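You operate a simulated robot arm through the tools that you are given. There is no shell and no other tool. Be economical: measure what you need, move in short steps, check, and stop when the job is done.

Carry out the task below with a simulated robot arm. There is one attempt and no reset: what you move stays moved.

## Task
Put the mineral mix bag from the bin drawer in the orange tub, the bran bag on the cabinet.
Fine: close and lock the drawer again and zero the reject count, not the bag count. Where these are worked on the way, their far stop is far enough and under half their travel is too little: bin drawer.
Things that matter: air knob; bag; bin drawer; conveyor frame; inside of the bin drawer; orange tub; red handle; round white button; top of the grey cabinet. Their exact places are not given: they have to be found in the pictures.

It is judged by the outcome, as a careful person would: the job done as asked, and still so three seconds after it is handed in. It fails if anything else is knocked over, pushed out of place, dropped, spilled or broken.

## Robot
A 7-joint arm with a fingered hand on a trunk, on a base that drives. Base frame: it is fixed to the floor where the robot stands at the start and does not move with it; the origin is under the middle of the robot, x ahead of it, y to its left, z up. Readings come in cm, rad, newtons and seconds.
Its first joint turns from -2.897 to 2.897 rad. Places, roughly: air knob [70, 20, 100]; bag [50, 125, 75]; bin drawer [90, 20, 60]; conveyor frame [70, 110, 40]; inside of the bin drawer [90, 30, 50]; orange tub [40, 50, 60]; red handle [80, 10, 80]; round white button [80, 0, 100]; top of the grey cabinet [80, 30, 110]. Payload 3.7 kg.
The TCP is the grasp point between the finger pads, 2.5 cm short of the fingertips. In the tool frame z runs along the fingers and y along their closing line. Largest opening 8.8 cm; the body of the gripper starts 2.9 cm behind the TCP. The gripper is a hand of 5 fingers: y runs from the thumb to the fingers, the wrist lies at [-1.3, -10.6, -17.4] in the tool frame, and closing takes about 1.5 s.
Orientation is that of the tool frame in the base frame, as a unit quaternion [x, y, z, w]. With the fingers straight down and the wrist toward the robot, the tool's x, y and z point along [0, 1, 0], [1, 0, 0] and [0, 0, -1] of the base frame.

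## Interface
- The arm moves only by the tool drive_tool. Its argument "commands" is a list of rows, each a list of 3 entries, a list of its own where there are three numbers: the shift along the base's x, y, z in mm, then the turn, a rotation vector about the base's x, y, z in rad, then the closure in counts, from 0 (fully open) to 255 (shut). In form: [[[x, y, z], [ax, ay, az], hand], ...]. A call has 1 to 12 rows; each row shifts and turns the commanded pose from where the row before left it. Rows are played at 5 a second. More than 5 cm and 0.15 rad between two rows, or a gripper value outside its range, and nothing of the call is played. Where a pose cannot be reached the arm comes as near as it can. A force on the tool above 60 N (or 10 N above the force at the start of the call, whichever is more), or a blocked arm, ends the call early, and 0.2 s more pass. The fingers move at their own pace (about 10.8 cm/s each) and stop on an object; they squeeze with about 27 N. The grip force told is the motor's: it shows also when the fingers shut on nothing. Time passes only in rows, and 0.2 s behind the last, so rows that do not move let the fingers close. It gives the time, the measured TCP pose, the force on the tool (base axes), the opening and the grip force at its end, in the units of the frame above (readings bear some noise), with the torque about the TCP (base axes, N m) and any sound that the robot's microphone picked up.
- Cameras (640 x 400 px; columns grow to the right, rows downward): "scene" is now at [16.69, 27.37, 127.45]; the picture's right is [0.59, -0.81, 0.00], its down [-0.56, -0.40, -0.72] and it looks along [0.59, 0.42, -0.69] (base axes); focal length 214 px, centre (320, 200). "wrist" rides on the gripper at [5.9, -7.9, -10.5] in the tool frame; the picture's right is [-0.73, 0.32, -0.61], its down [-0.62, -0.68, 0.38] and it looks along [-0.29, 0.66, 0.70] (tool axes); focal length 234 px, centre (320, 200).
- get_image(camera): a new picture of that camera. It takes no simulated time.
- roll_base(legs): drives the robot by 1 to 6 legs, each [ahead, left, turn to the left] in cm, cm and rad, along the robot's own axes; the way and the turn of a leg run together, so that a leg with both is an arc; at most 150 cm and 3.142 rad a leg. The arm and the cameras ride along, it lands a little off, and it stops where it bumps. It gives what a move gives.
- set_grasp(shape): the hand has 5 fingers and takes this shape, open, in about a second: jaw (thumb against the fingers, like two jaws); tri (thumb and two fingers); tip (a fingertip pinch); poke (one finger out to press); point (the index stretched); flat (the hand flat); cup (the hand cupped); fist (a fist). The gripper value then closes the fingers along that shape, each until it touches; the sizes above hold for jaw. It gives what a move gives, with no picture.
- pan_tilt(pan, tilt): turns the head with the scene camera to pan (to the left, within 2.094 rad either way) and tilt (down, from -0.506 to 1.204), counted from straight ahead of the robot. It gives what a move gives.
- pixel_to_xyz(camera, pixels): there is no depth. For up to 12 entries [column, row, z] of the newest picture of that camera ("zoom" is the newest enlarged one), the place [x, y] in the base frame at which the ray of that pixel passes the height z, good to about 0.3 cm. It takes no simulated time.
- inspect(camera, box): a new picture of the part [left, top, right, bottom] of that camera's present view, enlarged. It takes no simulated time.
- hand_in(): hands the job in; it is judged then, once.

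Go step by step. Measure first, check grasps and placings, and put right what went wrong. The budget is 80 turns and 68 pictures, counting those below and the enlarged ones. Unless the task says otherwise, let go and move clear before handing in, and close with one line.

The tools are called after "Call:" by a JSON object that holds its "name" and its "arguments". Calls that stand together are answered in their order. drive_tool: Moves the arm, as the interface text tells. Its arguments: {"type":"object","properties":{"commands":{"type":"array","items":{"type":"array"}}},"required":["commands"]} The other tools are called the same way: set_grasp (shape) gives the hand a shape; roll_base (legs) drives the base; pan_tilt (pan, tilt) turns the head that bears the scene camera; get_image (camera) takes a picture; pixel_to_xyz (camera, pixels) gives the place at which the rays of pixels pass given heights; inspect (camera, box) takes an enlarged picture of a part of a camera's view; hand_in () hands the job in.

At the start:

```text
t: 0.0
tool_pos: [61.59, 13.34, 130.2]
tool_rot: [0.708, 0.706, 0.0, 0.0]
contact_force: [-0.8, 0.8, 0.1]
moment: [0.0, -0.01, 0.0]
width: 8.75
finger_force: 0.0
shape: jaw
robot x, y, heading: [-0.01, 0.3, -0.004]
head pan, tilt: [0.625, 0.761]
```

scene: 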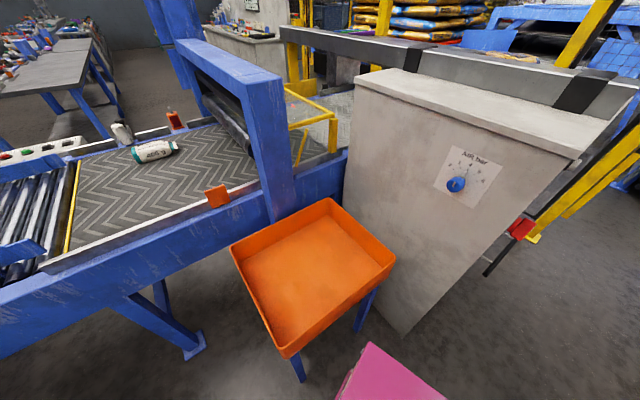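
wrist: 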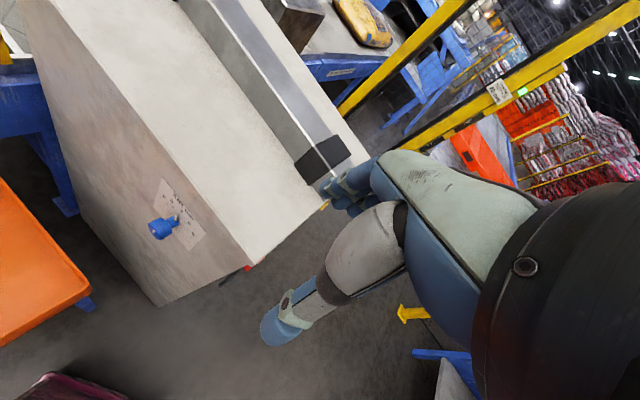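

The scene shows the orange tub at about (310,270), the cabinet with its blue knob at (456,184), something red at (522,228), and a bag on the belt at (155,151). I'll enlarge these and turn the head to see more.

Call:
{"name": "inspect", "arguments": {"camera": "scene", "box": [340, 60, 640, 260]}}

Call:
{"name": "inspect", "arguments": {"camera": "scene", "box": [0, 80, 340, 290]}}

Call:
{"name": "pan_tilt", "arguments": {"pan": 0.0, "tilt": 0.8}}

Call:
{"name": "get_image", "arguments": {"camera": "scene"}}

```text
2.00 times, centred on (490, 160) of scene
```

zoom: 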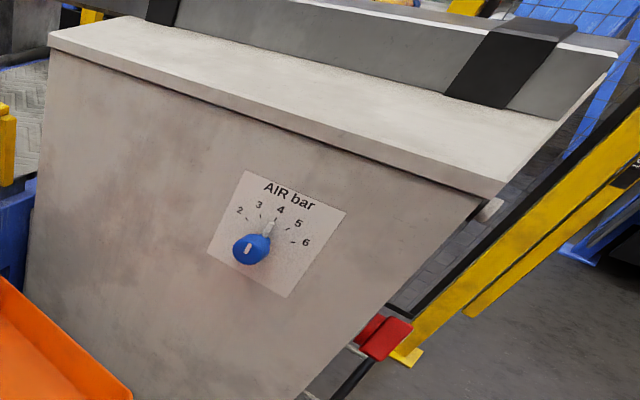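

```text
1.88 times, centred on (170, 185) of scene
```

zoom: 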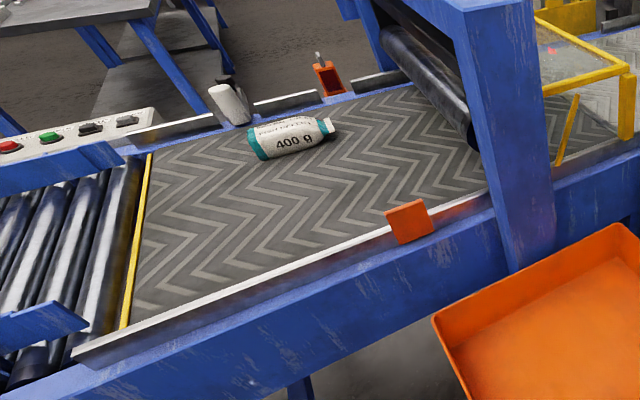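

```text
t: 1.0
tool_pos: [61.57, 13.28, 130.24]
tool_rot: [0.707, 0.707, 0.0, 0.0]
contact_force: [-0.4, 0.0, 0.1]
moment: [-0.02, -0.01, 0.01]
width: 8.75
finger_force: 0.0
shape: jaw
robot x, y, heading: [0.06, 0.0, 0.0]
head pan, tilt: [0.0, 0.799]
```

```text
63 pictures are left
```

scene: 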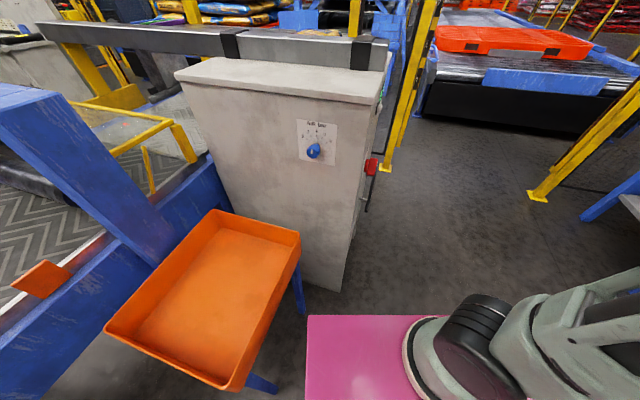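

The right-hand side of the cabinet (red handle at (371,167)) is the one with the drawer. I'll measure the cabinet top, the tub and the knob.

Call:
{"name": "pixel_to_xyz", "arguments": {"camera": "scene", "pixels": [[175, 72, 110], [380, 102, 110], [388, 70, 110], [215, 57, 110], [342, 290, 0], [313, 151, 100], [371, 167, 80], [105, 330, 60], [235, 388, 60], [300, 232, 60], [213, 210, 60]]}}

Call:
{"name": "inspect", "arguments": {"camera": "scene", "box": [280, 60, 440, 300]}}

```text
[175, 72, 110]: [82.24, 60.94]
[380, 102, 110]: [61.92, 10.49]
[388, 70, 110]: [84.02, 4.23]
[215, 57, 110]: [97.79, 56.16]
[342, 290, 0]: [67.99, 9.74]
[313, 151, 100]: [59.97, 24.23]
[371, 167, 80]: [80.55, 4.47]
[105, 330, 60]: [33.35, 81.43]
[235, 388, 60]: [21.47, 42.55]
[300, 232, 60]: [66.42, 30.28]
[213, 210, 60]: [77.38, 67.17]
```

```text
1.67 times, centred on (360, 180) of scene
```

zoom: 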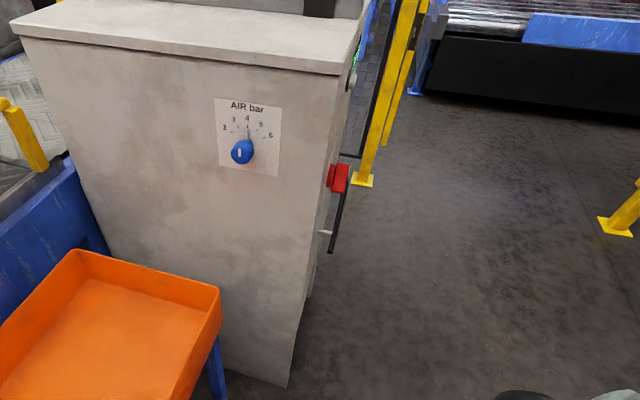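

The cabinet is turned about −0.3 rad, and its drawer face looks toward −y. Before driving to the right I'll check that the floor there is clear.

Call:
{"name": "pixel_to_xyz", "arguments": {"camera": "scene", "pixels": [[540, 198, 0], [385, 170, 0], [590, 220, 0], [420, 118, 0]]}}

Call:
{"name": "pan_tilt", "arguments": {"pan": -1.3, "tilt": 0.6}}

Call:
{"name": "get_image", "arguments": {"camera": "scene"}}

```text
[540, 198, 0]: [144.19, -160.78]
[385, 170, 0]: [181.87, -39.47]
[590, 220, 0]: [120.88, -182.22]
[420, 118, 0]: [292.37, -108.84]
```

```text
t: 2.5
tool_pos: [61.53, 13.3, 130.14]
tool_rot: [0.708, 0.707, 0.0, 0.0]
contact_force: [-0.3, -1.0, -0.3]
moment: [-0.02, 0.01, -0.02]
width: 8.75
finger_force: 0.1
shape: jaw
robot x, y, heading: [-0.2, 0.09, -0.001]
head pan, tilt: [-1.3, 0.6]
```

```text
61 pictures are left
```

scene: 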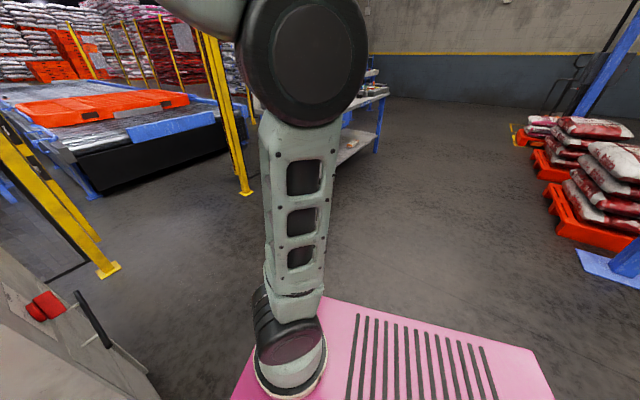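

The floor to the right is clear. I'll drive round to face the drawer side.

Call:
{"name": "roll_base", "arguments": {"legs": [[0, -80, 0], [48, 0, 0], [0, 0, 1.27]]}}

Call:
{"name": "pan_tilt", "arguments": {"pan": 0.0, "tilt": 0.6}}

Call:
{"name": "get_image", "arguments": {"camera": "scene"}}

Call:
{"name": "get_image", "arguments": {"camera": "wrist"}}

```text
t: 12.4
tool_pos: [55.43, -18.77, 130.3]
tool_rot: [0.17, 0.985, 0.0, 0.001]
contact_force: [0.1, -1.1, -0.4]
moment: [0.01, -0.05, 0.01]
width: 8.76
finger_force: 0.0
shape: jaw
robot x, y, heading: [47.24, -81.27, 1.231]
head pan, tilt: [-1.3, 0.6]
```

```text
t: 13.8
tool_pos: [55.53, -18.66, 130.3]
tool_rot: [0.169, 0.986, -0.001, 0.0]
contact_force: [-0.1, -1.0, -1.0]
moment: [-0.02, 0.01, -0.01]
width: 8.76
finger_force: 0.0
shape: jaw
robot x, y, heading: [47.68, -81.44, 1.232]
head pan, tilt: [0.0, 0.6]
```

```text
60 pictures are left
```

scene: 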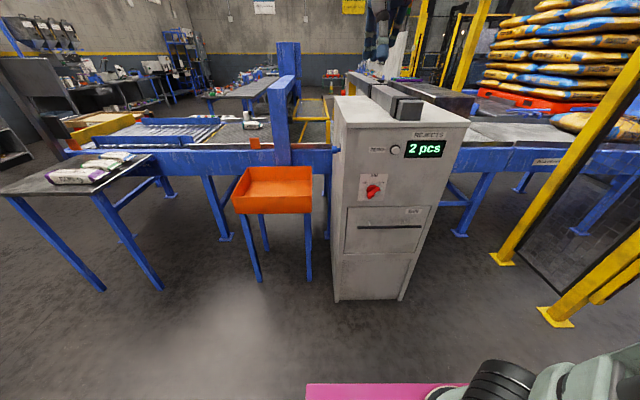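

```text
59 pictures are left
```

wrist: 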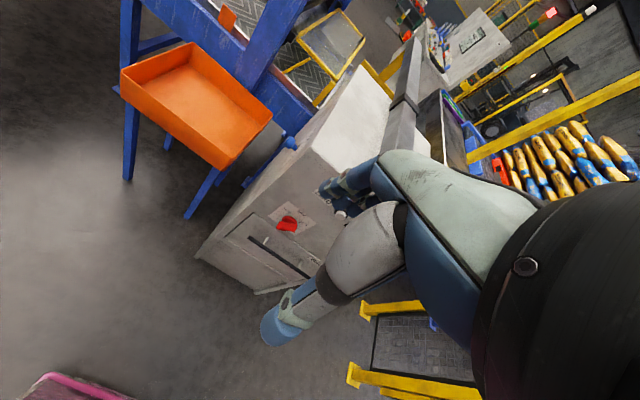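

The drawer face shows a rejects counter reading "2 pcs", a white button at (396,151), a red rotary handle at (373,190) and a drawer with a bar handle at (390,227). I'll enlarge that.

Call:
{"name": "inspect", "arguments": {"camera": "scene", "box": [310, 90, 500, 310]}}

Call:
{"name": "inspect", "arguments": {"camera": "scene", "box": [340, 120, 450, 195]}}

Call:
{"name": "inspect", "arguments": {"camera": "scene", "box": [0, 110, 340, 300]}}

Call:
{"name": "inspect", "arguments": {"camera": "scene", "box": [335, 170, 445, 245]}}

Call:
{"name": "pixel_to_xyz", "arguments": {"camera": "scene", "pixels": [[336, 300, 0], [406, 300, 0], [310, 300, 0]]}}

```text
1.82 times, centred on (405, 200) of scene
```

zoom: 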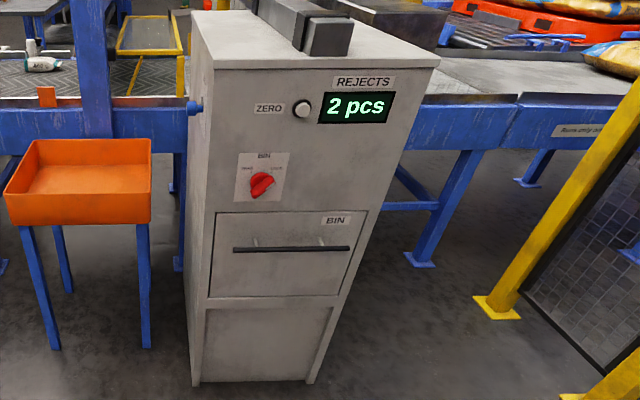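

```text
5.33 times, centred on (395, 158) of scene
```

zoom: 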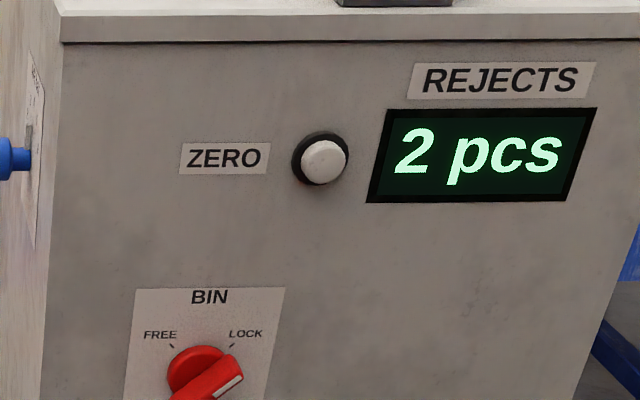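

```text
1.88 times, centred on (170, 205) of scene
```

zoom: 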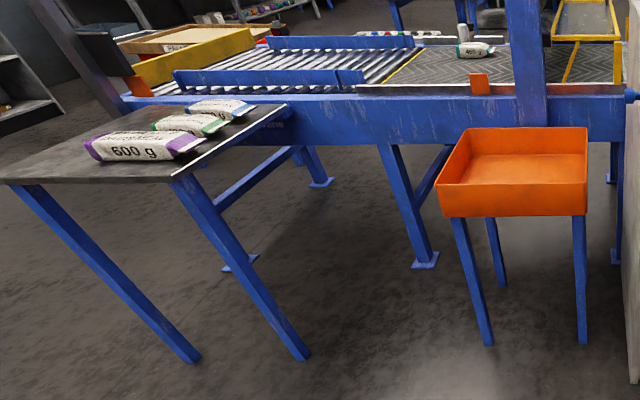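

```text
5.33 times, centred on (390, 208) of scene
```

zoom: 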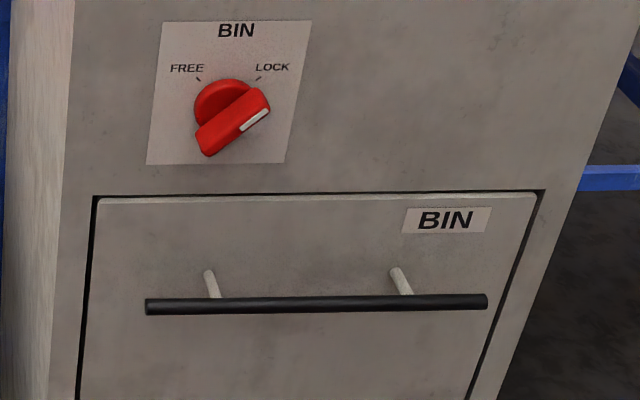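

```text
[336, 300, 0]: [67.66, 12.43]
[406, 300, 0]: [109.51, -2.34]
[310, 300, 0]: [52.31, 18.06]
```

The handle is on LOCK (its white mark points up-right) and must turn to FREE. The face is parallel to the robot's front, about 95 cm ahead. I'll find heights by crossing the rays with the face plane.

Call:
{"name": "pixel_to_xyz", "arguments": {"camera": "scene", "pixels": [[395.5, 150.5, 90], [395.5, 150.5, 100], [373, 191, 70], [373, 191, 85], [361, 227, 50], [361, 227, 70], [418, 227, 50], [418, 227, 70], [351, 252, 40], [351, 252, 60], [332, 112, 100], [470, 125, 100]]}}

Call:
{"name": "pixel_to_xyz", "arguments": {"camera": "scene", "pixels": [[336, 300, 5], [406, 300, 5], [347, 205, 60], [347, 205, 70], [428, 206, 60], [428, 206, 70], [470, 125, 105], [332, 112, 105]]}}

```text
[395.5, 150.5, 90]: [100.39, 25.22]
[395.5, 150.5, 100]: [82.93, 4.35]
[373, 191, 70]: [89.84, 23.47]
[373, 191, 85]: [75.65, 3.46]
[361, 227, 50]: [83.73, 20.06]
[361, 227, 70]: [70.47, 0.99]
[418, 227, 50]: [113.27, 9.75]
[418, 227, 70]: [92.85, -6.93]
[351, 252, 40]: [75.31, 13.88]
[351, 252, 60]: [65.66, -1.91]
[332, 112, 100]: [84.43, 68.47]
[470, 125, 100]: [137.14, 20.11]
```

```text
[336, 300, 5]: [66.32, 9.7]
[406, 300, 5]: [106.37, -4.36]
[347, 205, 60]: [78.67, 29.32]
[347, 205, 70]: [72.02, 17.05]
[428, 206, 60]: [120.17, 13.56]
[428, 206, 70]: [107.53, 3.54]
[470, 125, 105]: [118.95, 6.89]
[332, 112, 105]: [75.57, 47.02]
```

Triangulated, the handle is at about (77, 6, 83) and the button at about z 99.5, with the face 95 cm ahead. I'll tilt the hand to point at the face, staying short of it.

Call:
{"name": "drive_tool", "arguments": {"commands": [[[13.3, 4.9, -27.3], [0.1347, -0.0476, 0], 0], [[13.3, 4.9, -27.3], [0.1347, -0.0476, 0], 0], [[13.3, 4.9, -27.3], [0.1347, -0.0476, 0], 0], [[13.3, 4.9, -27.3], [0.1347, -0.0476, 0], 0], [[13.3, 4.9, -27.3], [0.1347, -0.0476, 0], 0], [[13.3, 4.9, -27.3], [0.1347, -0.0476, 0], 0], [[13.3, 4.9, -27.3], [0.1347, -0.0476, 0], 0], [[13.3, 4.9, -27.3], [0.1347, -0.0476, 0], 0], [[13.3, 4.9, -27.3], [0.1347, -0.0476, 0], 0], [[13.3, 4.9, -27.3], [0.1347, -0.0476, 0], 0], [[13.3, 4.9, -27.3], [0.1347, -0.0476, 0], 0], [[0, 0, 0], [0, 0, 0], 0]]}}

Call:
{"name": "get_image", "arguments": {"camera": "wrist"}}

Call:
{"name": "get_image", "arguments": {"camera": "scene"}}

```text
t: 15.7
tool_pos: [53.01, -16.13, 108.73]
tool_rot: [0.01, 0.829, 0.559, 0.03]
contact_force: [-0.2, -0.2, -0.1]
moment: [-0.02, -0.03, 0.0]
width: 8.78
finger_force: 0.0
shape: jaw
out of reach, approached as far as the arm can: row 9
robot x, y, heading: [47.54, -80.75, 1.23]
head pan, tilt: [0.0, 0.6]
stopped in row 9: the arm was blocked; the commanded pose is now the measured one
```

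```text
54 pictures are left
```

wrist: 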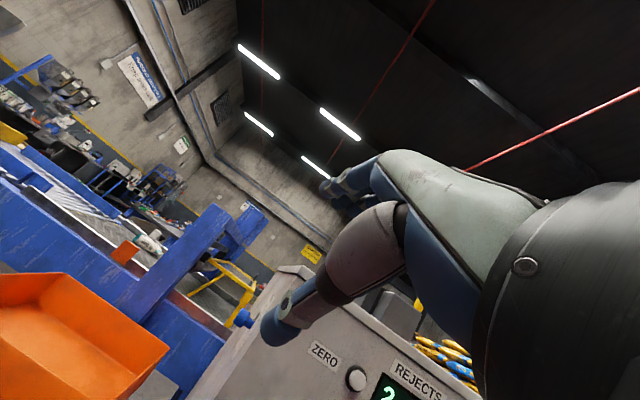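

```text
53 pictures are left
```

scene: 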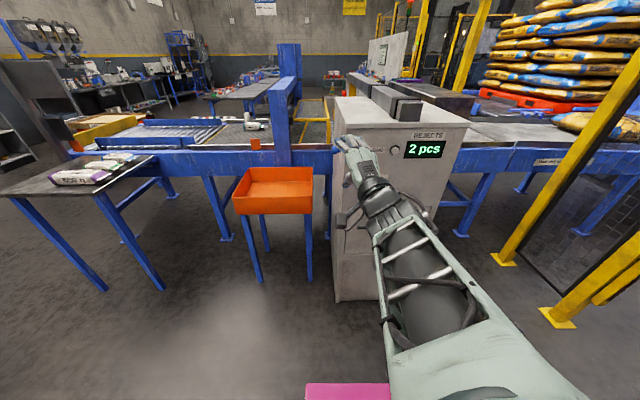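

The arm met a wrist limit at this near pose with the wrist underneath. I'll roll the hand so the fingers side faces left, move out, and then level it.

Call:
{"name": "drive_tool", "arguments": {"commands": [[[13.3, 4.9, -8], [-0.0087, -0.1324, 0.0536], 0], [[13.3, 4.9, -8], [-0.0087, -0.1324, 0.0536], 0], [[13.3, 4.9, -8], [-0.0087, -0.1324, 0.0536], 0], [[13.3, 4.9, -8], [-0.0087, -0.1324, 0.0536], 0], [[13.3, 4.9, -8], [-0.0087, -0.1324, 0.0536], 0], [[13.3, 4.9, -8], [-0.0087, -0.1324, 0.0536], 0], [[13.3, 4.9, -8], [-0.0087, -0.1324, 0.0536], 0], [[13.3, 4.9, -8], [-0.0087, -0.1324, 0.0536], 0], [[13.3, 4.9, -8], [-0.0087, -0.1324, 0.0536], 0], [[13.3, 4.9, -8], [-0.0087, -0.1324, 0.0536], 0], [[13.3, 4.9, -8], [-0.0087, -0.1324, 0.0536], 0], [[0, 0, 0], [0, 0, 0], 0]]}}

Call:
{"name": "drive_tool", "arguments": {"commands": [[[0, 0, 0], [0.0918, -0.0324, -0.065], 0], [[0, 0, 0], [0.0918, -0.0324, -0.065], 0], [[0, 0, 0], [0.0918, -0.0324, -0.065], 0], [[0, 0, 0], [0.0918, -0.0324, -0.065], 0], [[0, 0, 0], [0, 0, 0], 0]]}}

Call:
{"name": "get_image", "arguments": {"camera": "scene"}}

```text
t: 18.3
tool_pos: [67.58, -9.96, 99.88]
tool_rot: [-0.578, 0.591, 0.374, 0.421]
contact_force: [1.4, -0.2, 0.1]
moment: [0.01, 0.02, 0.0]
width: 8.78
finger_force: 0.0
shape: jaw
out of reach, approached as far as the arm can: row 2
robot x, y, heading: [48.17, -81.33, 1.231]
head pan, tilt: [0.0, 0.6]
```

```text
t: 19.5
tool_pos: [67.56, -10.05, 99.82]
tool_rot: [-0.433, 0.554, 0.38, 0.601]
contact_force: [0.5, -1.0, 0.2]
moment: [-0.01, 0.02, 0.02]
width: 8.8
finger_force: 0.1
shape: jaw
robot x, y, heading: [47.27, -80.82, 1.228]
head pan, tilt: [0.0, 0.6]
```

```text
52 pictures are left
```

scene: 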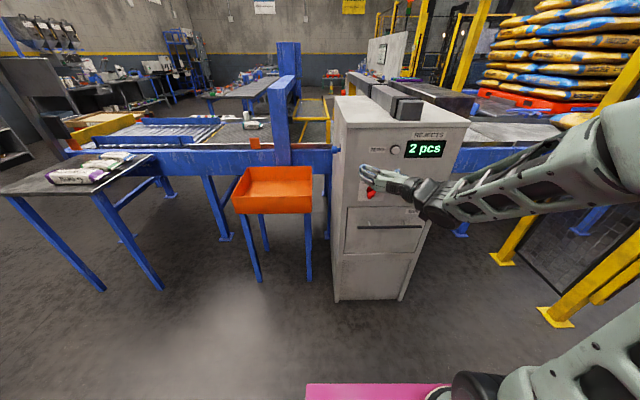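

The hand now points at the face with its fingers side left. I'll rotate the closing line to up-left, perpendicular to the handle bar, while moving in front of the handle.

Call:
{"name": "drive_tool", "arguments": {"commands": [[[6.75, 5.6, -21], [0.0368, 0.1043, 0], 0], [[6.75, 5.6, -21], [0.0368, 0.1043, 0], 0], [[6.75, 5.6, -21], [0.0368, 0.1043, 0], 0], [[6.75, 5.6, -21], [0.0368, 0.1043, 0], 0], [[6.75, 5.6, -21], [0.0368, 0.1043, 0], 0], [[6.75, 5.6, -21], [0.0368, 0.1043, 0], 0], [[6.75, 5.6, -21], [0.0368, 0.1043, 0], 0], [[6.75, 5.6, -21], [0.0368, 0.1043, 0], 0], [[0, 0, 0], [0, 0, 0], 0]]}}

Call:
{"name": "inspect", "arguments": {"camera": "scene", "box": [330, 130, 480, 250]}}

Call:
{"name": "get_image", "arguments": {"camera": "wrist"}}

```text
t: 21.5
tool_pos: [73.02, -5.49, 82.99]
tool_rot: [-0.152, 0.69, 0.598, 0.38]
contact_force: [-0.2, -1.0, 0.8]
moment: [0.03, -0.03, -0.01]
width: 8.77
finger_force: 0.0
shape: jaw
robot x, y, heading: [47.51, -80.85, 1.233]
head pan, tilt: [0.0, 0.6]
```

```text
3.33 times, centred on (405, 190) of scene
```

zoom: 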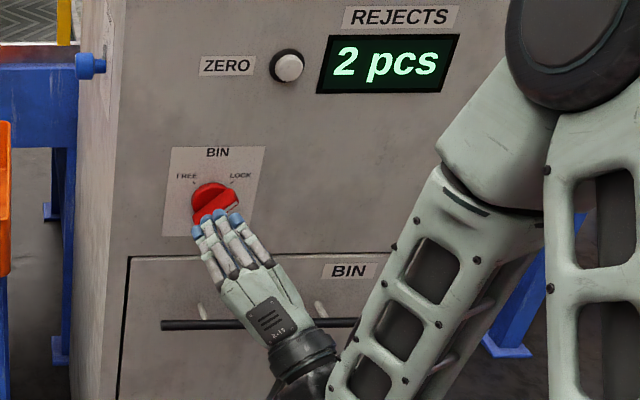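

```text
50 pictures are left
```

wrist: 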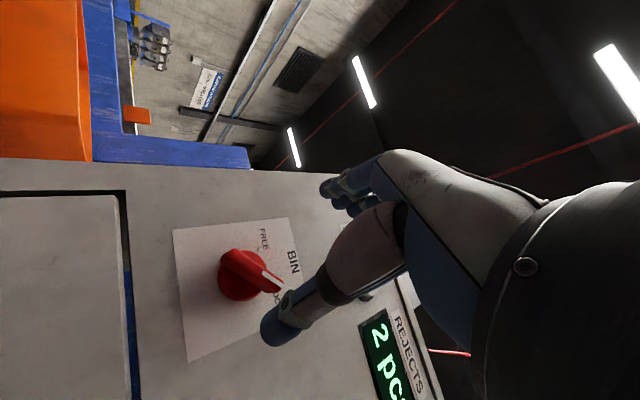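

The pose was reached. I'll locate the handle's centre (wrist pixel ~(248,275)) by triangulating from the wrist and scene cameras.

Call:
{"name": "pixel_to_xyz", "arguments": {"camera": "wrist", "pixels": [[250, 274, 78], [250, 274, 81], [250, 274, 84], [250, 274, 87], [225, 255, 82], [225, 255, 86], [280, 288, 82], [280, 288, 86]]}}

Call:
{"name": "pixel_to_xyz", "arguments": {"camera": "zoom", "pixels": [[213, 200, 80], [213, 200, 82], [213, 200, 84], [213, 200, 86]]}}

```text
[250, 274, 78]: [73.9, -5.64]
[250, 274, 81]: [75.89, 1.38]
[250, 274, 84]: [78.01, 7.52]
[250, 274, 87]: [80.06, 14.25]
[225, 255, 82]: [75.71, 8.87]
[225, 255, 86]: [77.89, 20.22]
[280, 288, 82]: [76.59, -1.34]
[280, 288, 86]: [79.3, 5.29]
```

```text
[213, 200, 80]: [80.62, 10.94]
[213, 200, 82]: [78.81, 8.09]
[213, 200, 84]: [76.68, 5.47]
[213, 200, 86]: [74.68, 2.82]
```

Both cameras agree the handle is at (77.4, 6.2, 83.3). I'll advance 11.5 cm straight at it with the hand open.

Call:
{"name": "drive_tool", "arguments": {"commands": [[[5, 13.5, 0.4], [0, 0, 0], 0], [[5, 13.5, 0.4], [0, 0, 0], 0], [[5, 13.5, 0.4], [0, 0, 0], 0], [[5, 13.5, 0.4], [0, 0, 0], 0], [[5, 13.5, 0.4], [0, 0, 0], 0], [[5, 13.5, 0.4], [0, 0, 0], 0], [[5, 13.5, 0.4], [0, 0, 0], 0], [[5, 13.5, 0.4], [0, 0, 0], 0], [[0, 0, 0], [0, 0, 0], 0]]}}

Call:
{"name": "inspect", "arguments": {"camera": "wrist", "box": [160, 150, 480, 370]}}

Call:
{"name": "inspect", "arguments": {"camera": "scene", "box": [330, 130, 480, 250]}}

```text
t: 23.5
tool_pos: [76.96, 5.11, 83.39]
tool_rot: [-0.153, 0.689, 0.597, 0.381]
contact_force: [-6.6, -30.0, -4.4]
moment: [1.11, -0.35, 0.95]
width: 8.52
finger_force: 0.0
shape: jaw
robot x, y, heading: [47.14, -81.19, 1.232]
head pan, tilt: [0.0, 0.6]
```

```text
1.82 times, centred on (320, 260) of wrist
```

zoom: 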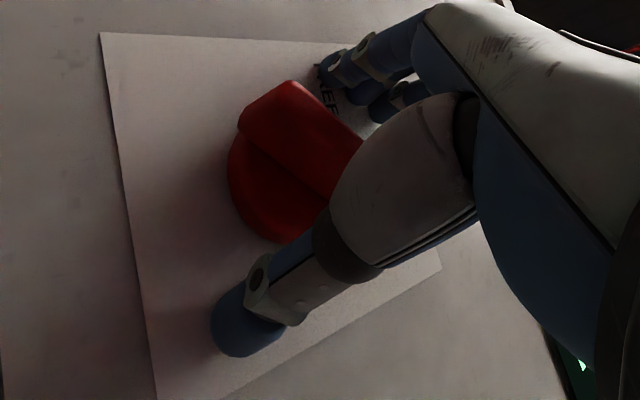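

```text
3.33 times, centred on (405, 190) of scene
```

zoom: 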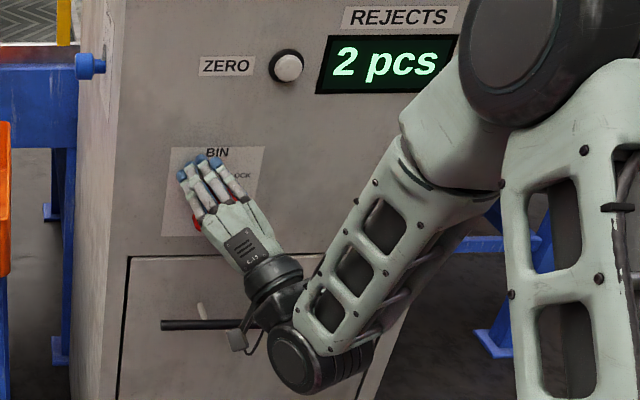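

The tips touch the plate (30 N) and the handle sits between thumb and fingers. I'll back off 8 mm and close.

Call:
{"name": "drive_tool", "arguments": {"commands": [[[-2.7, -7.5, 0], [0, 0, 0], 0], [[0, 0, 0], [0, 0, 0], 80], [[0, 0, 0], [0, 0, 0], 160], [[0, 0, 0], [0, 0, 0], 255], [[0, 0, 0], [0, 0, 0], 255], [[0, 0, 0], [0, 0, 0], 255], [[0, 0, 0], [0, 0, 0], 255], [[0, 0, 0], [0, 0, 0], 255]]}}

Call:
{"name": "inspect", "arguments": {"camera": "wrist", "box": [160, 150, 480, 370]}}

```text
t: 25.3
tool_pos: [76.72, 4.44, 83.34]
tool_rot: [-0.152, 0.689, 0.597, 0.381]
contact_force: [4.6, -4.7, -4.1]
moment: [-0.11, 0.02, -0.13]
width: 3.58
finger_force: 27.3
shape: jaw
robot x, y, heading: [47.23, -81.28, 1.231]
head pan, tilt: [0.0, 0.6]
```

```text
1.82 times, centred on (320, 260) of wrist
```

zoom: 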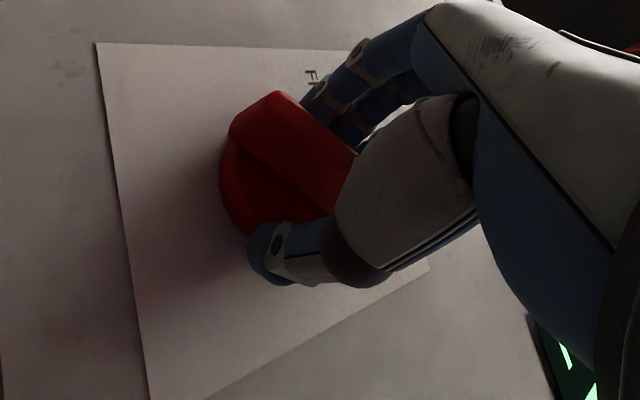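

The grip holds at 3.6 cm. I'll turn counter-clockwise about 85°.

Call:
{"name": "drive_tool", "arguments": {"commands": [[[0, 0, 0], [-0.0476, -0.1347, 0], 255], [[0, 0, 0], [-0.0476, -0.1347, 0], 255], [[0, 0, 0], [-0.0476, -0.1347, 0], 255], [[0, 0, 0], [-0.0476, -0.1347, 0], 255], [[0, 0, 0], [-0.0476, -0.1347, 0], 255], [[0, 0, 0], [-0.0476, -0.1347, 0], 255], [[0, 0, 0], [-0.0476, -0.1347, 0], 255], [[0, 0, 0], [-0.0476, -0.1347, 0], 255], [[0, 0, 0], [-0.0476, -0.1347, 0], 255], [[0, 0, 0], [-0.0476, -0.1347, 0], 255], [[0, 0, 0], [-0.0476, -0.1347, 0], 255], [[0, 0, 0], [0, 0, 0], 255]]}}

Call:
{"name": "inspect", "arguments": {"camera": "scene", "box": [330, 130, 480, 250]}}

```text
t: 27.9
tool_pos: [76.67, 4.4, 83.45]
tool_rot: [-0.597, 0.373, 0.157, 0.693]
contact_force: [-10.6, -8.4, -4.1]
moment: [-0.14, 0.12, 0.3]
width: 3.64
finger_force: 27.3
shape: jaw
robot x, y, heading: [47.54, -81.12, 1.232]
head pan, tilt: [0.0, 0.6]
```

```text
3.33 times, centred on (405, 190) of scene
```

zoom: 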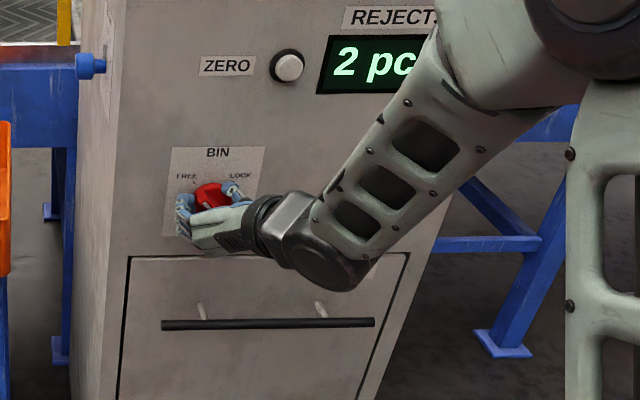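

The hand turned freely. I'll open and back off to check the handle.

Call:
{"name": "drive_tool", "arguments": {"commands": [[[0, 0, 0], [0, 0, 0], 0], [[0, 0, 0], [0, 0, 0], 0], [[0, 0, 0], [0, 0, 0], 0], [[0, 0, 0], [0, 0, 0], 0], [[-6.7, -18.9, 0], [0, 0, 0], 0], [[-6.7, -18.9, 0], [0, 0, 0], 0], [[-6.7, -18.9, 0], [0, 0, 0], 0], [[-6.7, -18.9, 0], [0, 0, 0], 0], [[-6.7, -18.9, 0], [0, 0, 0], 0], [[-6.7, -18.9, 0], [0, 0, 0], 0]]}}

Call:
{"name": "inspect", "arguments": {"camera": "scene", "box": [330, 130, 480, 250]}}

```text
t: 30.1
tool_pos: [72.69, -6.83, 83.48]
tool_rot: [-0.596, 0.374, 0.157, 0.693]
contact_force: [-0.5, -0.3, 0.3]
moment: [-0.01, 0.01, 0.02]
width: 8.75
finger_force: 0.0
shape: jaw
robot x, y, heading: [47.57, -81.15, 1.231]
head pan, tilt: [0.0, 0.6]
```

```text
3.33 times, centred on (405, 190) of scene
```

zoom: 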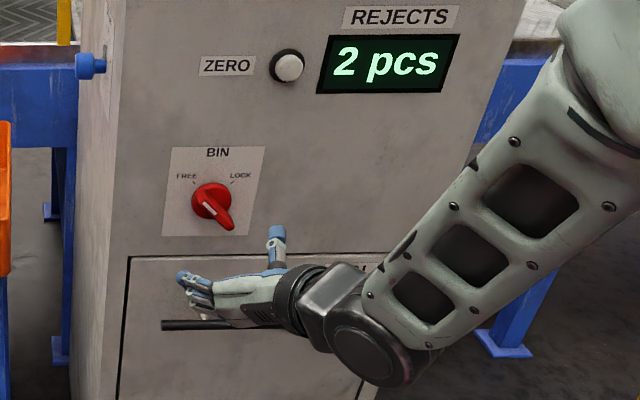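

The handle now points to FREE. Next I'll roll the closing line vertical and move in front of the drawer bar, then triangulate the bar.

Call:
{"name": "drive_tool", "arguments": {"commands": [[[11.5, -4.1, -23], [-0.0327, -0.0926, 0], 0], [[11.5, -4.1, -23], [-0.0327, -0.0926, 0], 0], [[11.5, -4.1, -23], [-0.0327, -0.0926, 0], 0], [[11.5, -4.1, -23], [-0.0327, -0.0926, 0], 0], [[11.5, -4.1, -23], [-0.0327, -0.0926, 0], 0], [[11.5, -4.1, -23], [-0.0327, -0.0926, 0], 0], [[11.5, -4.1, -23], [-0.0327, -0.0926, 0], 0], [[11.5, -4.1, -23], [-0.0327, -0.0926, 0], 0], [[0, 0, 0], [0, 0, 0], 0]]}}

Call:
{"name": "inspect", "arguments": {"camera": "scene", "box": [330, 150, 480, 270]}}

Call:
{"name": "get_image", "arguments": {"camera": "wrist"}}

```text
t: 32.1
tool_pos: [81.94, -10.1, 65.07]
tool_rot: [-0.696, 0.115, -0.117, 0.699]
contact_force: [0.2, 0.0, 0.1]
moment: [-0.04, -0.03, 0.0]
width: 8.77
finger_force: 0.0
shape: jaw
robot x, y, heading: [47.4, -81.41, 1.234]
head pan, tilt: [0.0, 0.6]
```

```text
3.33 times, centred on (405, 210) of scene
```

zoom: 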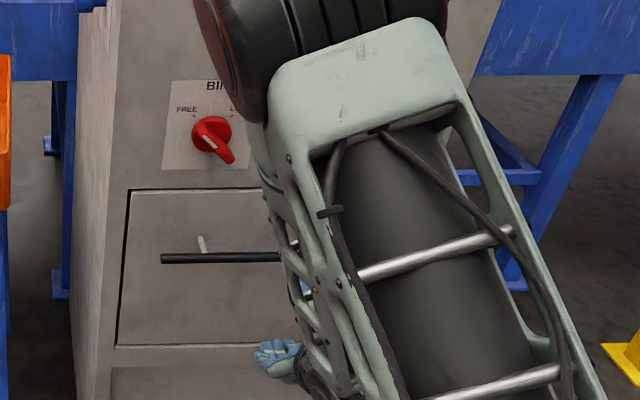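

```text
43 pictures are left
```

wrist: 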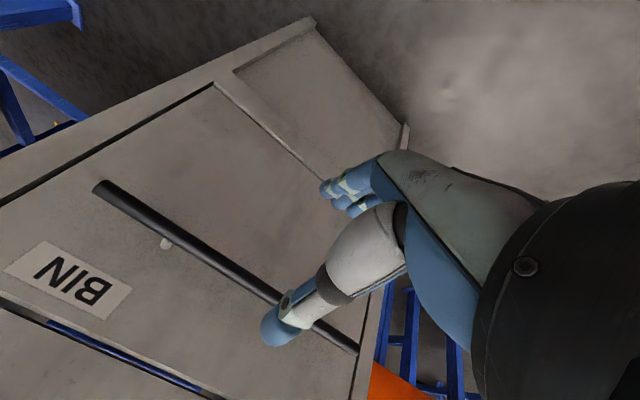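

The pose is good (closing line vertical). I'll triangulate both bar ends: right end at wrist (100,187), left end at wrist (358,351) and zoom (162,259).

Call:
{"name": "pixel_to_xyz", "arguments": {"camera": "wrist", "pixels": [[358, 351, 60], [358, 351, 63], [358, 351, 66], [358, 351, 69], [100, 187, 60], [100, 187, 63], [100, 187, 66], [100, 187, 69]]}}

Call:
{"name": "pixel_to_xyz", "arguments": {"camera": "zoom", "pixels": [[162, 259, 60], [162, 259, 63], [162, 259, 66], [162, 259, 69]]}}

```text
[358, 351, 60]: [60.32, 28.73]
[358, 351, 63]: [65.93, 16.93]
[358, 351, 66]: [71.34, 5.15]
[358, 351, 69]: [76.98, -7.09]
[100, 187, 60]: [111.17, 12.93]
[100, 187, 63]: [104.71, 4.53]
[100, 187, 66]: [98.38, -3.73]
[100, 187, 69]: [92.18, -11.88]
```

```text
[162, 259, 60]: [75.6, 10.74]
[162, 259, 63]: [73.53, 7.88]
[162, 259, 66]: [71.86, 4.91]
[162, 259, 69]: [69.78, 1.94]
```

The bar is centred at (85, 0.7, 66), 11.2 cm ahead. I'll advance and close on it.

Call:
{"name": "drive_tool", "arguments": {"commands": [[[4.8, 13.6, 1.1], [0, 0, 0], 0], [[4.8, 13.6, 1.1], [0, 0, 0], 0], [[4.8, 13.6, 1.1], [0, 0, 0], 0], [[4.8, 13.6, 1.1], [0, 0, 0], 0], [[4.8, 13.6, 1.1], [0, 0, 0], 0], [[4.8, 13.6, 1.1], [0, 0, 0], 0], [[4.8, 13.6, 1.1], [0, 0, 0], 0], [[4.8, 13.6, 1.1], [0, 0, 0], 0], [[0, 0, 0], [0, 0, 0], 0]]}}

Call:
{"name": "drive_tool", "arguments": {"commands": [[[0, 0, 0], [0, 0, 0], 120], [[0, 0, 0], [0, 0, 0], 255], [[0, 0, 0], [0, 0, 0], 255], [[0, 0, 0], [0, 0, 0], 255], [[0, 0, 0], [0, 0, 0], 255], [[0, 0, 0], [0, 0, 0], 255], [[0, 0, 0], [0, 0, 0], 255], [[0, 0, 0], [0, 0, 0], 255]]}}

Call:
{"name": "get_image", "arguments": {"camera": "wrist"}}

```text
t: 34.1
tool_pos: [85.65, 0.81, 65.86]
tool_rot: [-0.696, 0.116, -0.118, 0.699]
contact_force: [0.3, -0.5, 0.4]
moment: [0.0, 0.03, 0.01]
width: 8.8
finger_force: 0.2
shape: jaw
robot x, y, heading: [47.64, -81.21, 1.234]
head pan, tilt: [0.0, 0.6]
```

```text
t: 35.9
tool_pos: [85.71, 0.89, 65.89]
tool_rot: [-0.696, 0.116, -0.117, 0.699]
contact_force: [2.5, 1.2, 9.9]
moment: [-0.08, -0.04, 0.01]
width: 0.0
finger_force: 27.0
shape: jaw
robot x, y, heading: [47.65, -81.14, 1.225]
head pan, tilt: [0.0, 0.6]
```

```text
42 pictures are left
```

wrist: 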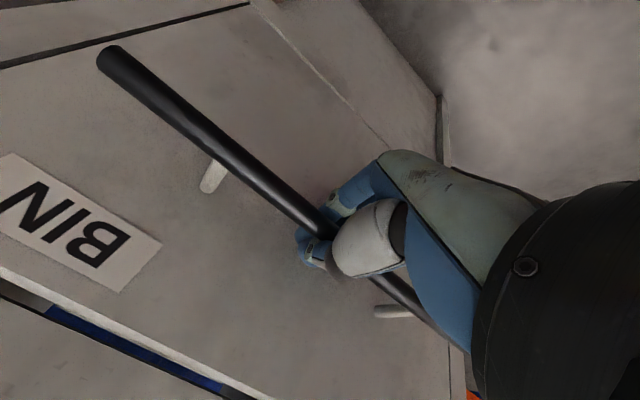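

The fingers wrap the bar. I'll test-pull 8 cm with the arm.

Call:
{"name": "drive_tool", "arguments": {"commands": [[[-3.3, -9.4, 0], [0, 0, 0], 255], [[-3.3, -9.4, 0], [0, 0, 0], 255], [[-3.3, -9.4, 0], [0, 0, 0], 255], [[-3.3, -9.4, 0], [0, 0, 0], 255], [[-3.3, -9.4, 0], [0, 0, 0], 255], [[-3.3, -9.4, 0], [0, 0, 0], 255], [[-3.3, -9.4, 0], [0, 0, 0], 255], [[-3.3, -9.4, 0], [0, 0, 0], 255], [[0, 0, 0], [0, 0, 0], 255]]}}

Call:
{"name": "get_image", "arguments": {"camera": "wrist"}}

```text
t: 37.9
tool_pos: [82.98, -6.81, 65.91]
tool_rot: [-0.696, 0.116, -0.117, 0.699]
contact_force: [5.8, -2.6, 12.5]
moment: [-0.04, 0.0, -0.03]
width: 0.01
finger_force: 27.3
shape: jaw
robot x, y, heading: [47.74, -81.41, 1.232]
head pan, tilt: [0.0, 0.6]
```

```text
41 pictures are left
```

wrist: 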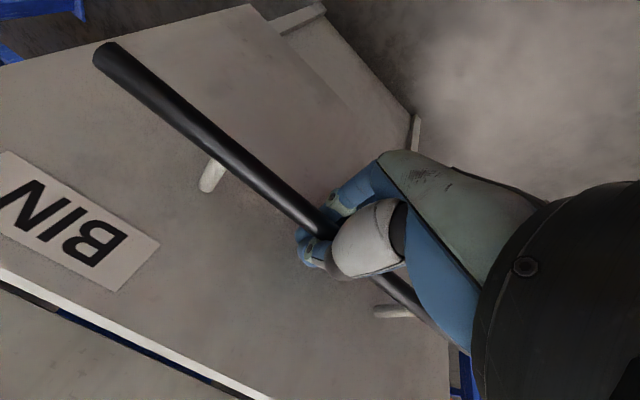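

The drawer follows. I'll pull the rest with the base, 16 cm at first.

Call:
{"name": "roll_base", "arguments": {"legs": [[-16, 0, 0]]}}

Call:
{"name": "get_image", "arguments": {"camera": "scene"}}

```text
t: 39.3
tool_pos: [77.58, -21.89, 65.95]
tool_rot: [-0.696, 0.114, -0.116, 0.699]
contact_force: [-0.4, -0.3, 4.7]
moment: [-0.06, -0.02, -0.01]
width: 0.0
finger_force: 27.1
shape: jaw
robot x, y, heading: [42.12, -96.46, 1.234]
head pan, tilt: [0.0, 0.6]
```

```text
40 pictures are left
```

scene: 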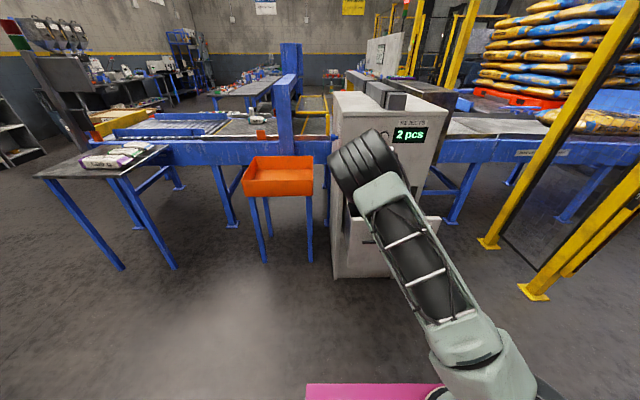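

It's 24 cm open with no resistance. I'll pull on with the arm and watch for the stop.

Call:
{"name": "drive_tool", "arguments": {"commands": [[[-5, -14.1, 0], [0, 0, 0], 255], [[-5, -14.1, 0], [0, 0, 0], 255], [[-5, -14.1, 0], [0, 0, 0], 255], [[-5, -14.1, 0], [0, 0, 0], 255], [[-5, -14.1, 0], [0, 0, 0], 255], [[-5, -14.1, 0], [0, 0, 0], 255], [[-5, -14.1, 0], [0, 0, 0], 255], [[-5, -14.1, 0], [0, 0, 0], 255]]}}

Call:
{"name": "get_image", "arguments": {"camera": "wrist"}}

```text
t: 41.1
tool_pos: [75.85, -27.08, 65.84]
tool_rot: [-0.696, 0.115, -0.117, 0.699]
contact_force: [2.3, 0.2, 8.8]
moment: [-0.08, 0.02, -0.02]
width: 0.01
finger_force: 27.0
shape: jaw
out of reach, approached as far as the arm can: row 4, 5, 6, 7, 8
robot x, y, heading: [42.46, -96.68, 1.233]
head pan, tilt: [0.0, 0.6]
```

```text
39 pictures are left
```

wrist: 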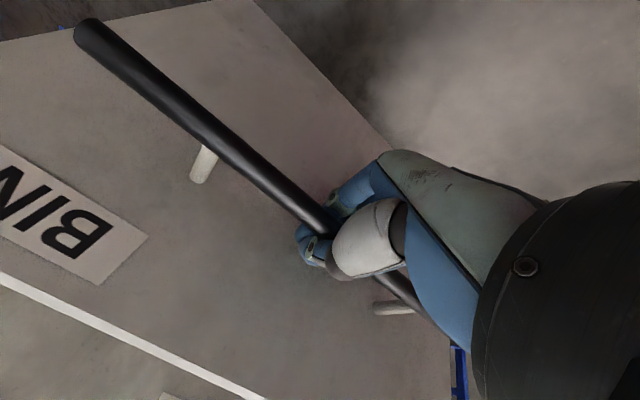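

The arm reached its near limit rather than the drawer stop. I'll pull a bit more with the base.

Call:
{"name": "roll_base", "arguments": {"legs": [[-12, 0, 0]]}}

Call:
{"name": "get_image", "arguments": {"camera": "scene"}}

Call:
{"name": "get_image", "arguments": {"camera": "wrist"}}

```text
t: 42.4
tool_pos: [71.66, -38.31, 65.94]
tool_rot: [-0.696, 0.114, -0.115, 0.7]
contact_force: [6.5, 16.6, 12.0]
moment: [-0.15, 0.04, -0.07]
width: 0.0
finger_force: 26.8
shape: jaw
robot x, y, heading: [37.93, -107.68, 1.233]
head pan, tilt: [0.0, 0.6]
```

```text
38 pictures are left
```

scene: 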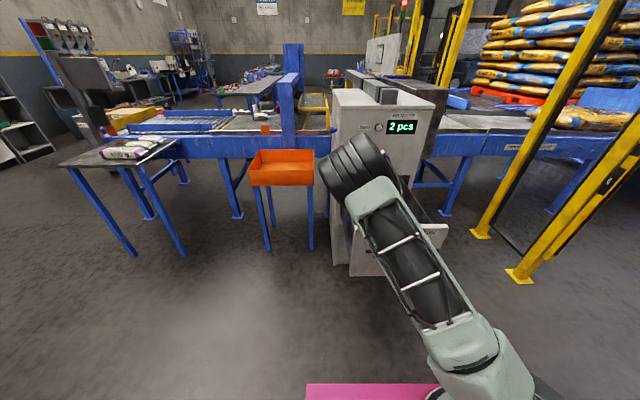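

```text
37 pictures are left
```

wrist: 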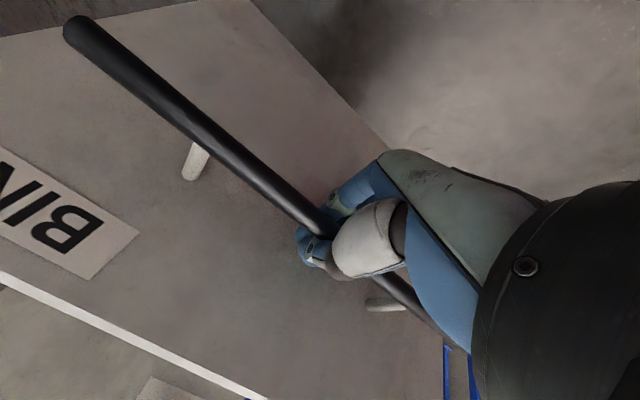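

The drawer is ~41 cm open and 17 N of resistance suggests the stop. I'll open the hand and back away, then look into the drawer from above.

Call:
{"name": "drive_tool", "arguments": {"commands": [[[0, 0, 0], [0, 0, 0], 0], [[0, 0, 0], [0, 0, 0], 0], [[0, 0, 0], [0, 0, 0], 0], [[0, 0, 0], [0, 0, 0], 0], [[0, 0, 0], [0, 0, 0], 0], [[0, 0, 0], [0, 0, 0], 0]]}}

Call:
{"name": "roll_base", "arguments": {"legs": [[-14, 0, 0]]}}

Call:
{"name": "drive_tool", "arguments": {"commands": [[[3.3, 9.4, 40], [0, 0, 0], 0], [[3.3, 9.4, 40], [-0.1335, 0.047, 0], 0], [[3.3, 9.4, 40], [-0.1335, 0.047, 0], 0], [[3.3, 9.4, 40], [-0.1335, 0.047, 0], 0], [[3.3, 9.4, 40], [-0.1335, 0.047, 0], 0], [[3.3, 9.4, 40], [-0.1335, 0.047, 0], 0], [[3.3, 9.4, 40], [-0.1335, 0.047, 0], 0], [[3.3, 9.4, 40], [-0.1335, 0.047, 0], 0], [[3.3, 9.4, 40], [-0.1335, 0.047, 0], 0], [[3.3, 9.4, 40], [-0.1335, 0.047, 0], 0], [[3.3, 9.4, 40], [-0.1335, 0.047, 0], 0], [[3.3, 9.4, 40], [-0.1335, 0.047, 0], 0]]}}

Call:
{"name": "get_image", "arguments": {"camera": "scene"}}

```text
t: 43.8
tool_pos: [71.69, -38.44, 65.9]
tool_rot: [-0.696, 0.113, -0.115, 0.7]
contact_force: [0.0, 0.4, -0.3]
moment: [-0.02, 0.01, -0.02]
width: 8.78
finger_force: 0.0
shape: jaw
robot x, y, heading: [38.19, -107.65, 1.227]
head pan, tilt: [0.0, 0.6]
```

```text
t: 45.1
tool_pos: [66.89, -51.66, 65.89]
tool_rot: [-0.696, 0.113, -0.115, 0.7]
contact_force: [0.6, 0.0, 1.1]
moment: [0.02, 0.01, 0.02]
width: 8.76
finger_force: 0.1
shape: jaw
robot x, y, heading: [33.31, -121.05, 1.239]
head pan, tilt: [0.0, 0.6]
```

```text
t: 47.7
tool_pos: [70.0, -41.65, 106.85]
tool_rot: [0.975, -0.17, 0.006, -0.142]
contact_force: [0.2, 1.0, -0.9]
moment: [0.02, -0.01, -0.01]
width: 8.78
finger_force: 0.1
shape: jaw
out of reach, approached as far as the arm can: row 4, 11, 12
robot x, y, heading: [33.87, -121.26, 1.229]
head pan, tilt: [0.0, 0.6]
```

```text
36 pictures are left
```

scene: 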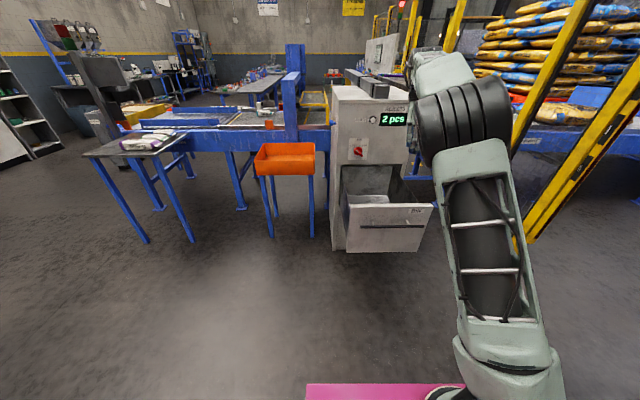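

The drawer is wide open. I'll unwind the hand roll, drive 25 cm ahead and look down into the drawer.

Call:
{"name": "drive_tool", "arguments": {"commands": [[[0, 0, 5], [0, 0, -0.1428], 0], [[0, 0, 5], [0, 0, -0.1428], 0], [[0, 0, 5], [0, 0, -0.1428], 0], [[0, 0, 5], [0, 0, -0.1428], 0], [[0, 0, 5], [0, 0, -0.1428], 0], [[0, 0, 5], [0, 0, -0.1428], 0], [[0, 0, 5], [0, 0, -0.1428], 0], [[0, 0, 5], [0, 0, -0.1428], 0], [[0, 0, 5], [0, 0, -0.1428], 0], [[0, 0, 5], [0, 0, -0.1428], 0], [[0, 0, 5], [0, 0, -0.1428], 0]]}}

Call:
{"name": "roll_base", "arguments": {"legs": [[22, 0, 0]]}}

Call:
{"name": "pan_tilt", "arguments": {"pan": -0.4, "tilt": 0.9}}

Call:
{"name": "get_image", "arguments": {"camera": "scene"}}

Call:
{"name": "get_image", "arguments": {"camera": "wrist"}}

```text
t: 50.1
tool_pos: [69.94, -41.7, 112.26]
tool_rot: [-0.569, 0.81, -0.105, 0.096]
contact_force: [0.7, 0.1, -0.1]
moment: [-0.01, -0.04, 0.02]
width: 8.77
finger_force: 0.1
shape: jaw
robot x, y, heading: [33.21, -120.96, 1.233]
head pan, tilt: [0.0, 0.6]
```

```text
t: 51.8
tool_pos: [77.28, -21.45, 112.26]
tool_rot: [-0.568, 0.811, -0.105, 0.096]
contact_force: [-0.2, -0.1, 0.2]
moment: [0.0, -0.01, -0.01]
width: 8.78
finger_force: 0.0
shape: jaw
robot x, y, heading: [40.64, -100.52, 1.233]
head pan, tilt: [0.0, 0.6]
```

```text
t: 52.6
tool_pos: [77.22, -21.48, 112.26]
tool_rot: [-0.568, 0.811, -0.104, 0.096]
contact_force: [0.2, -0.4, -0.5]
moment: [0.0, 0.03, 0.01]
width: 8.77
finger_force: 0.1
shape: jaw
robot x, y, heading: [40.97, -100.72, 1.227]
head pan, tilt: [-0.4, 0.901]
```

```text
35 pictures are left
```

scene: 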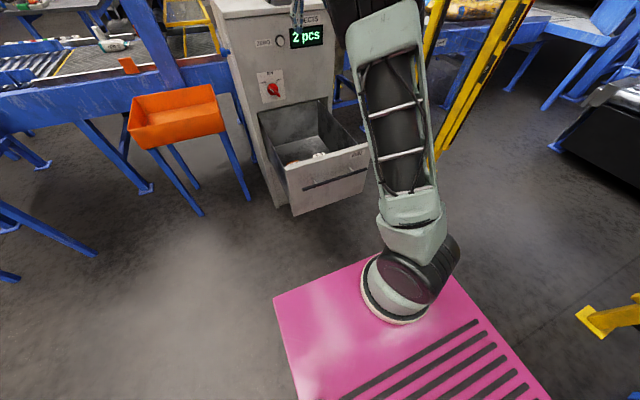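

```text
34 pictures are left
```

wrist: 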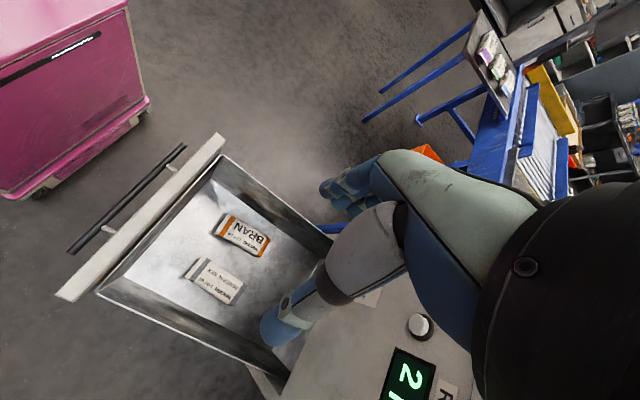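

The drawer holds two bags: one orange "BRAN" and one greenish. I'll enlarge to read them.

Call:
{"name": "inspect", "arguments": {"camera": "wrist", "box": [150, 190, 310, 320]}}

Call:
{"name": "pixel_to_xyz", "arguments": {"camera": "wrist", "pixels": [[228, 214, 50], [270, 241, 50], [263, 257, 50], [214, 232, 50], [197, 258, 50], [245, 283, 50], [231, 304, 50], [185, 278, 50], [213, 155, 66], [100, 290, 66], [330, 232, 66], [270, 378, 66]]}}

```text
3.08 times, centred on (230, 255) of wrist
```

zoom: 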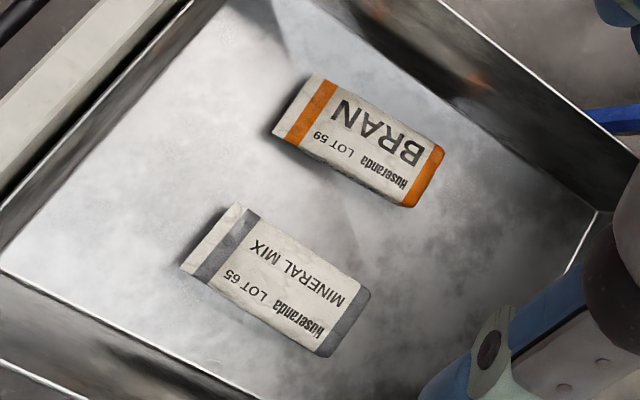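

```text
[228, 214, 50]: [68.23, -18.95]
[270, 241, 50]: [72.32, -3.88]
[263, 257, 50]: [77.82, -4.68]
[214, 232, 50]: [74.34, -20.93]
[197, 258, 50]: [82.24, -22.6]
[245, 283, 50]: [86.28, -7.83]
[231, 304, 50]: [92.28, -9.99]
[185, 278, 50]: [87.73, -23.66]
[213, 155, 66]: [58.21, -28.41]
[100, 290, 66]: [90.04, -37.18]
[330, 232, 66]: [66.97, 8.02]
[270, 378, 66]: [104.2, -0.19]
```

The labels read "MINERAL MIX" (grey) and "BRAN" (orange), each lying lengthwise along the drawer. I'll take the bran first: creep 7 cm nearer, straighten the tool, and hover over it.

Call:
{"name": "roll_base", "arguments": {"legs": [[7, 0, 0]]}}

Call:
{"name": "drive_tool", "arguments": {"commands": [[[-6.6, 2.3, -10], [0.03, 0.137, 0], 0], [[-6.6, 2.3, -10], [0.03, 0.137, 0], 0], [[-6.6, 2.3, -40], [0, 0, 0], 0], [[-6.6, 2.3, -40], [0, 0, 0], 0], [[-6.6, 2.3, -40], [0, 0, 0], 0], [[-6.6, 2.3, -40], [0, 0, 0], 0], [[-6.6, 2.3, -40], [0, 0, 0], 0], [[-6.6, 2.3, -40], [0, 0, 0], 0], [[-6.6, 2.3, -40], [0, 0, 0], 0], [[-6.6, 2.3, -40], [0, 0, 0], 0], [[0, 0, 0], [0, 0, 0], 0]]}}

Call:
{"name": "get_image", "arguments": {"camera": "wrist"}}

```text
t: 53.7
tool_pos: [79.54, -14.71, 112.13]
tool_rot: [-0.569, 0.81, -0.104, 0.097]
contact_force: [-0.3, -1.1, 0.4]
moment: [0.0, 0.01, 0.01]
width: 8.78
finger_force: 0.1
shape: jaw
robot x, y, heading: [42.93, -94.31, 1.227]
head pan, tilt: [-0.4, 0.901]
```

```text
t: 56.1
tool_pos: [72.95, -12.53, 78.15]
tool_rot: [-0.574, 0.819, -0.002, 0.003]
contact_force: [-1.1, 0.2, 0.5]
moment: [0.0, 0.02, 0.0]
width: 8.77
finger_force: 0.0
shape: jaw
robot x, y, heading: [43.02, -93.66, 1.229]
head pan, tilt: [-0.4, 0.901]
```

```text
32 pictures are left
```

wrist: 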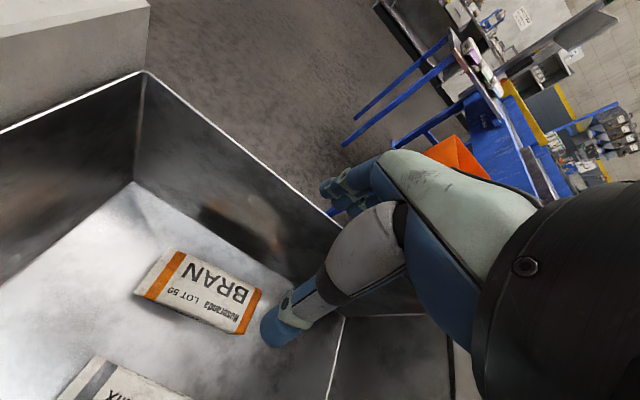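

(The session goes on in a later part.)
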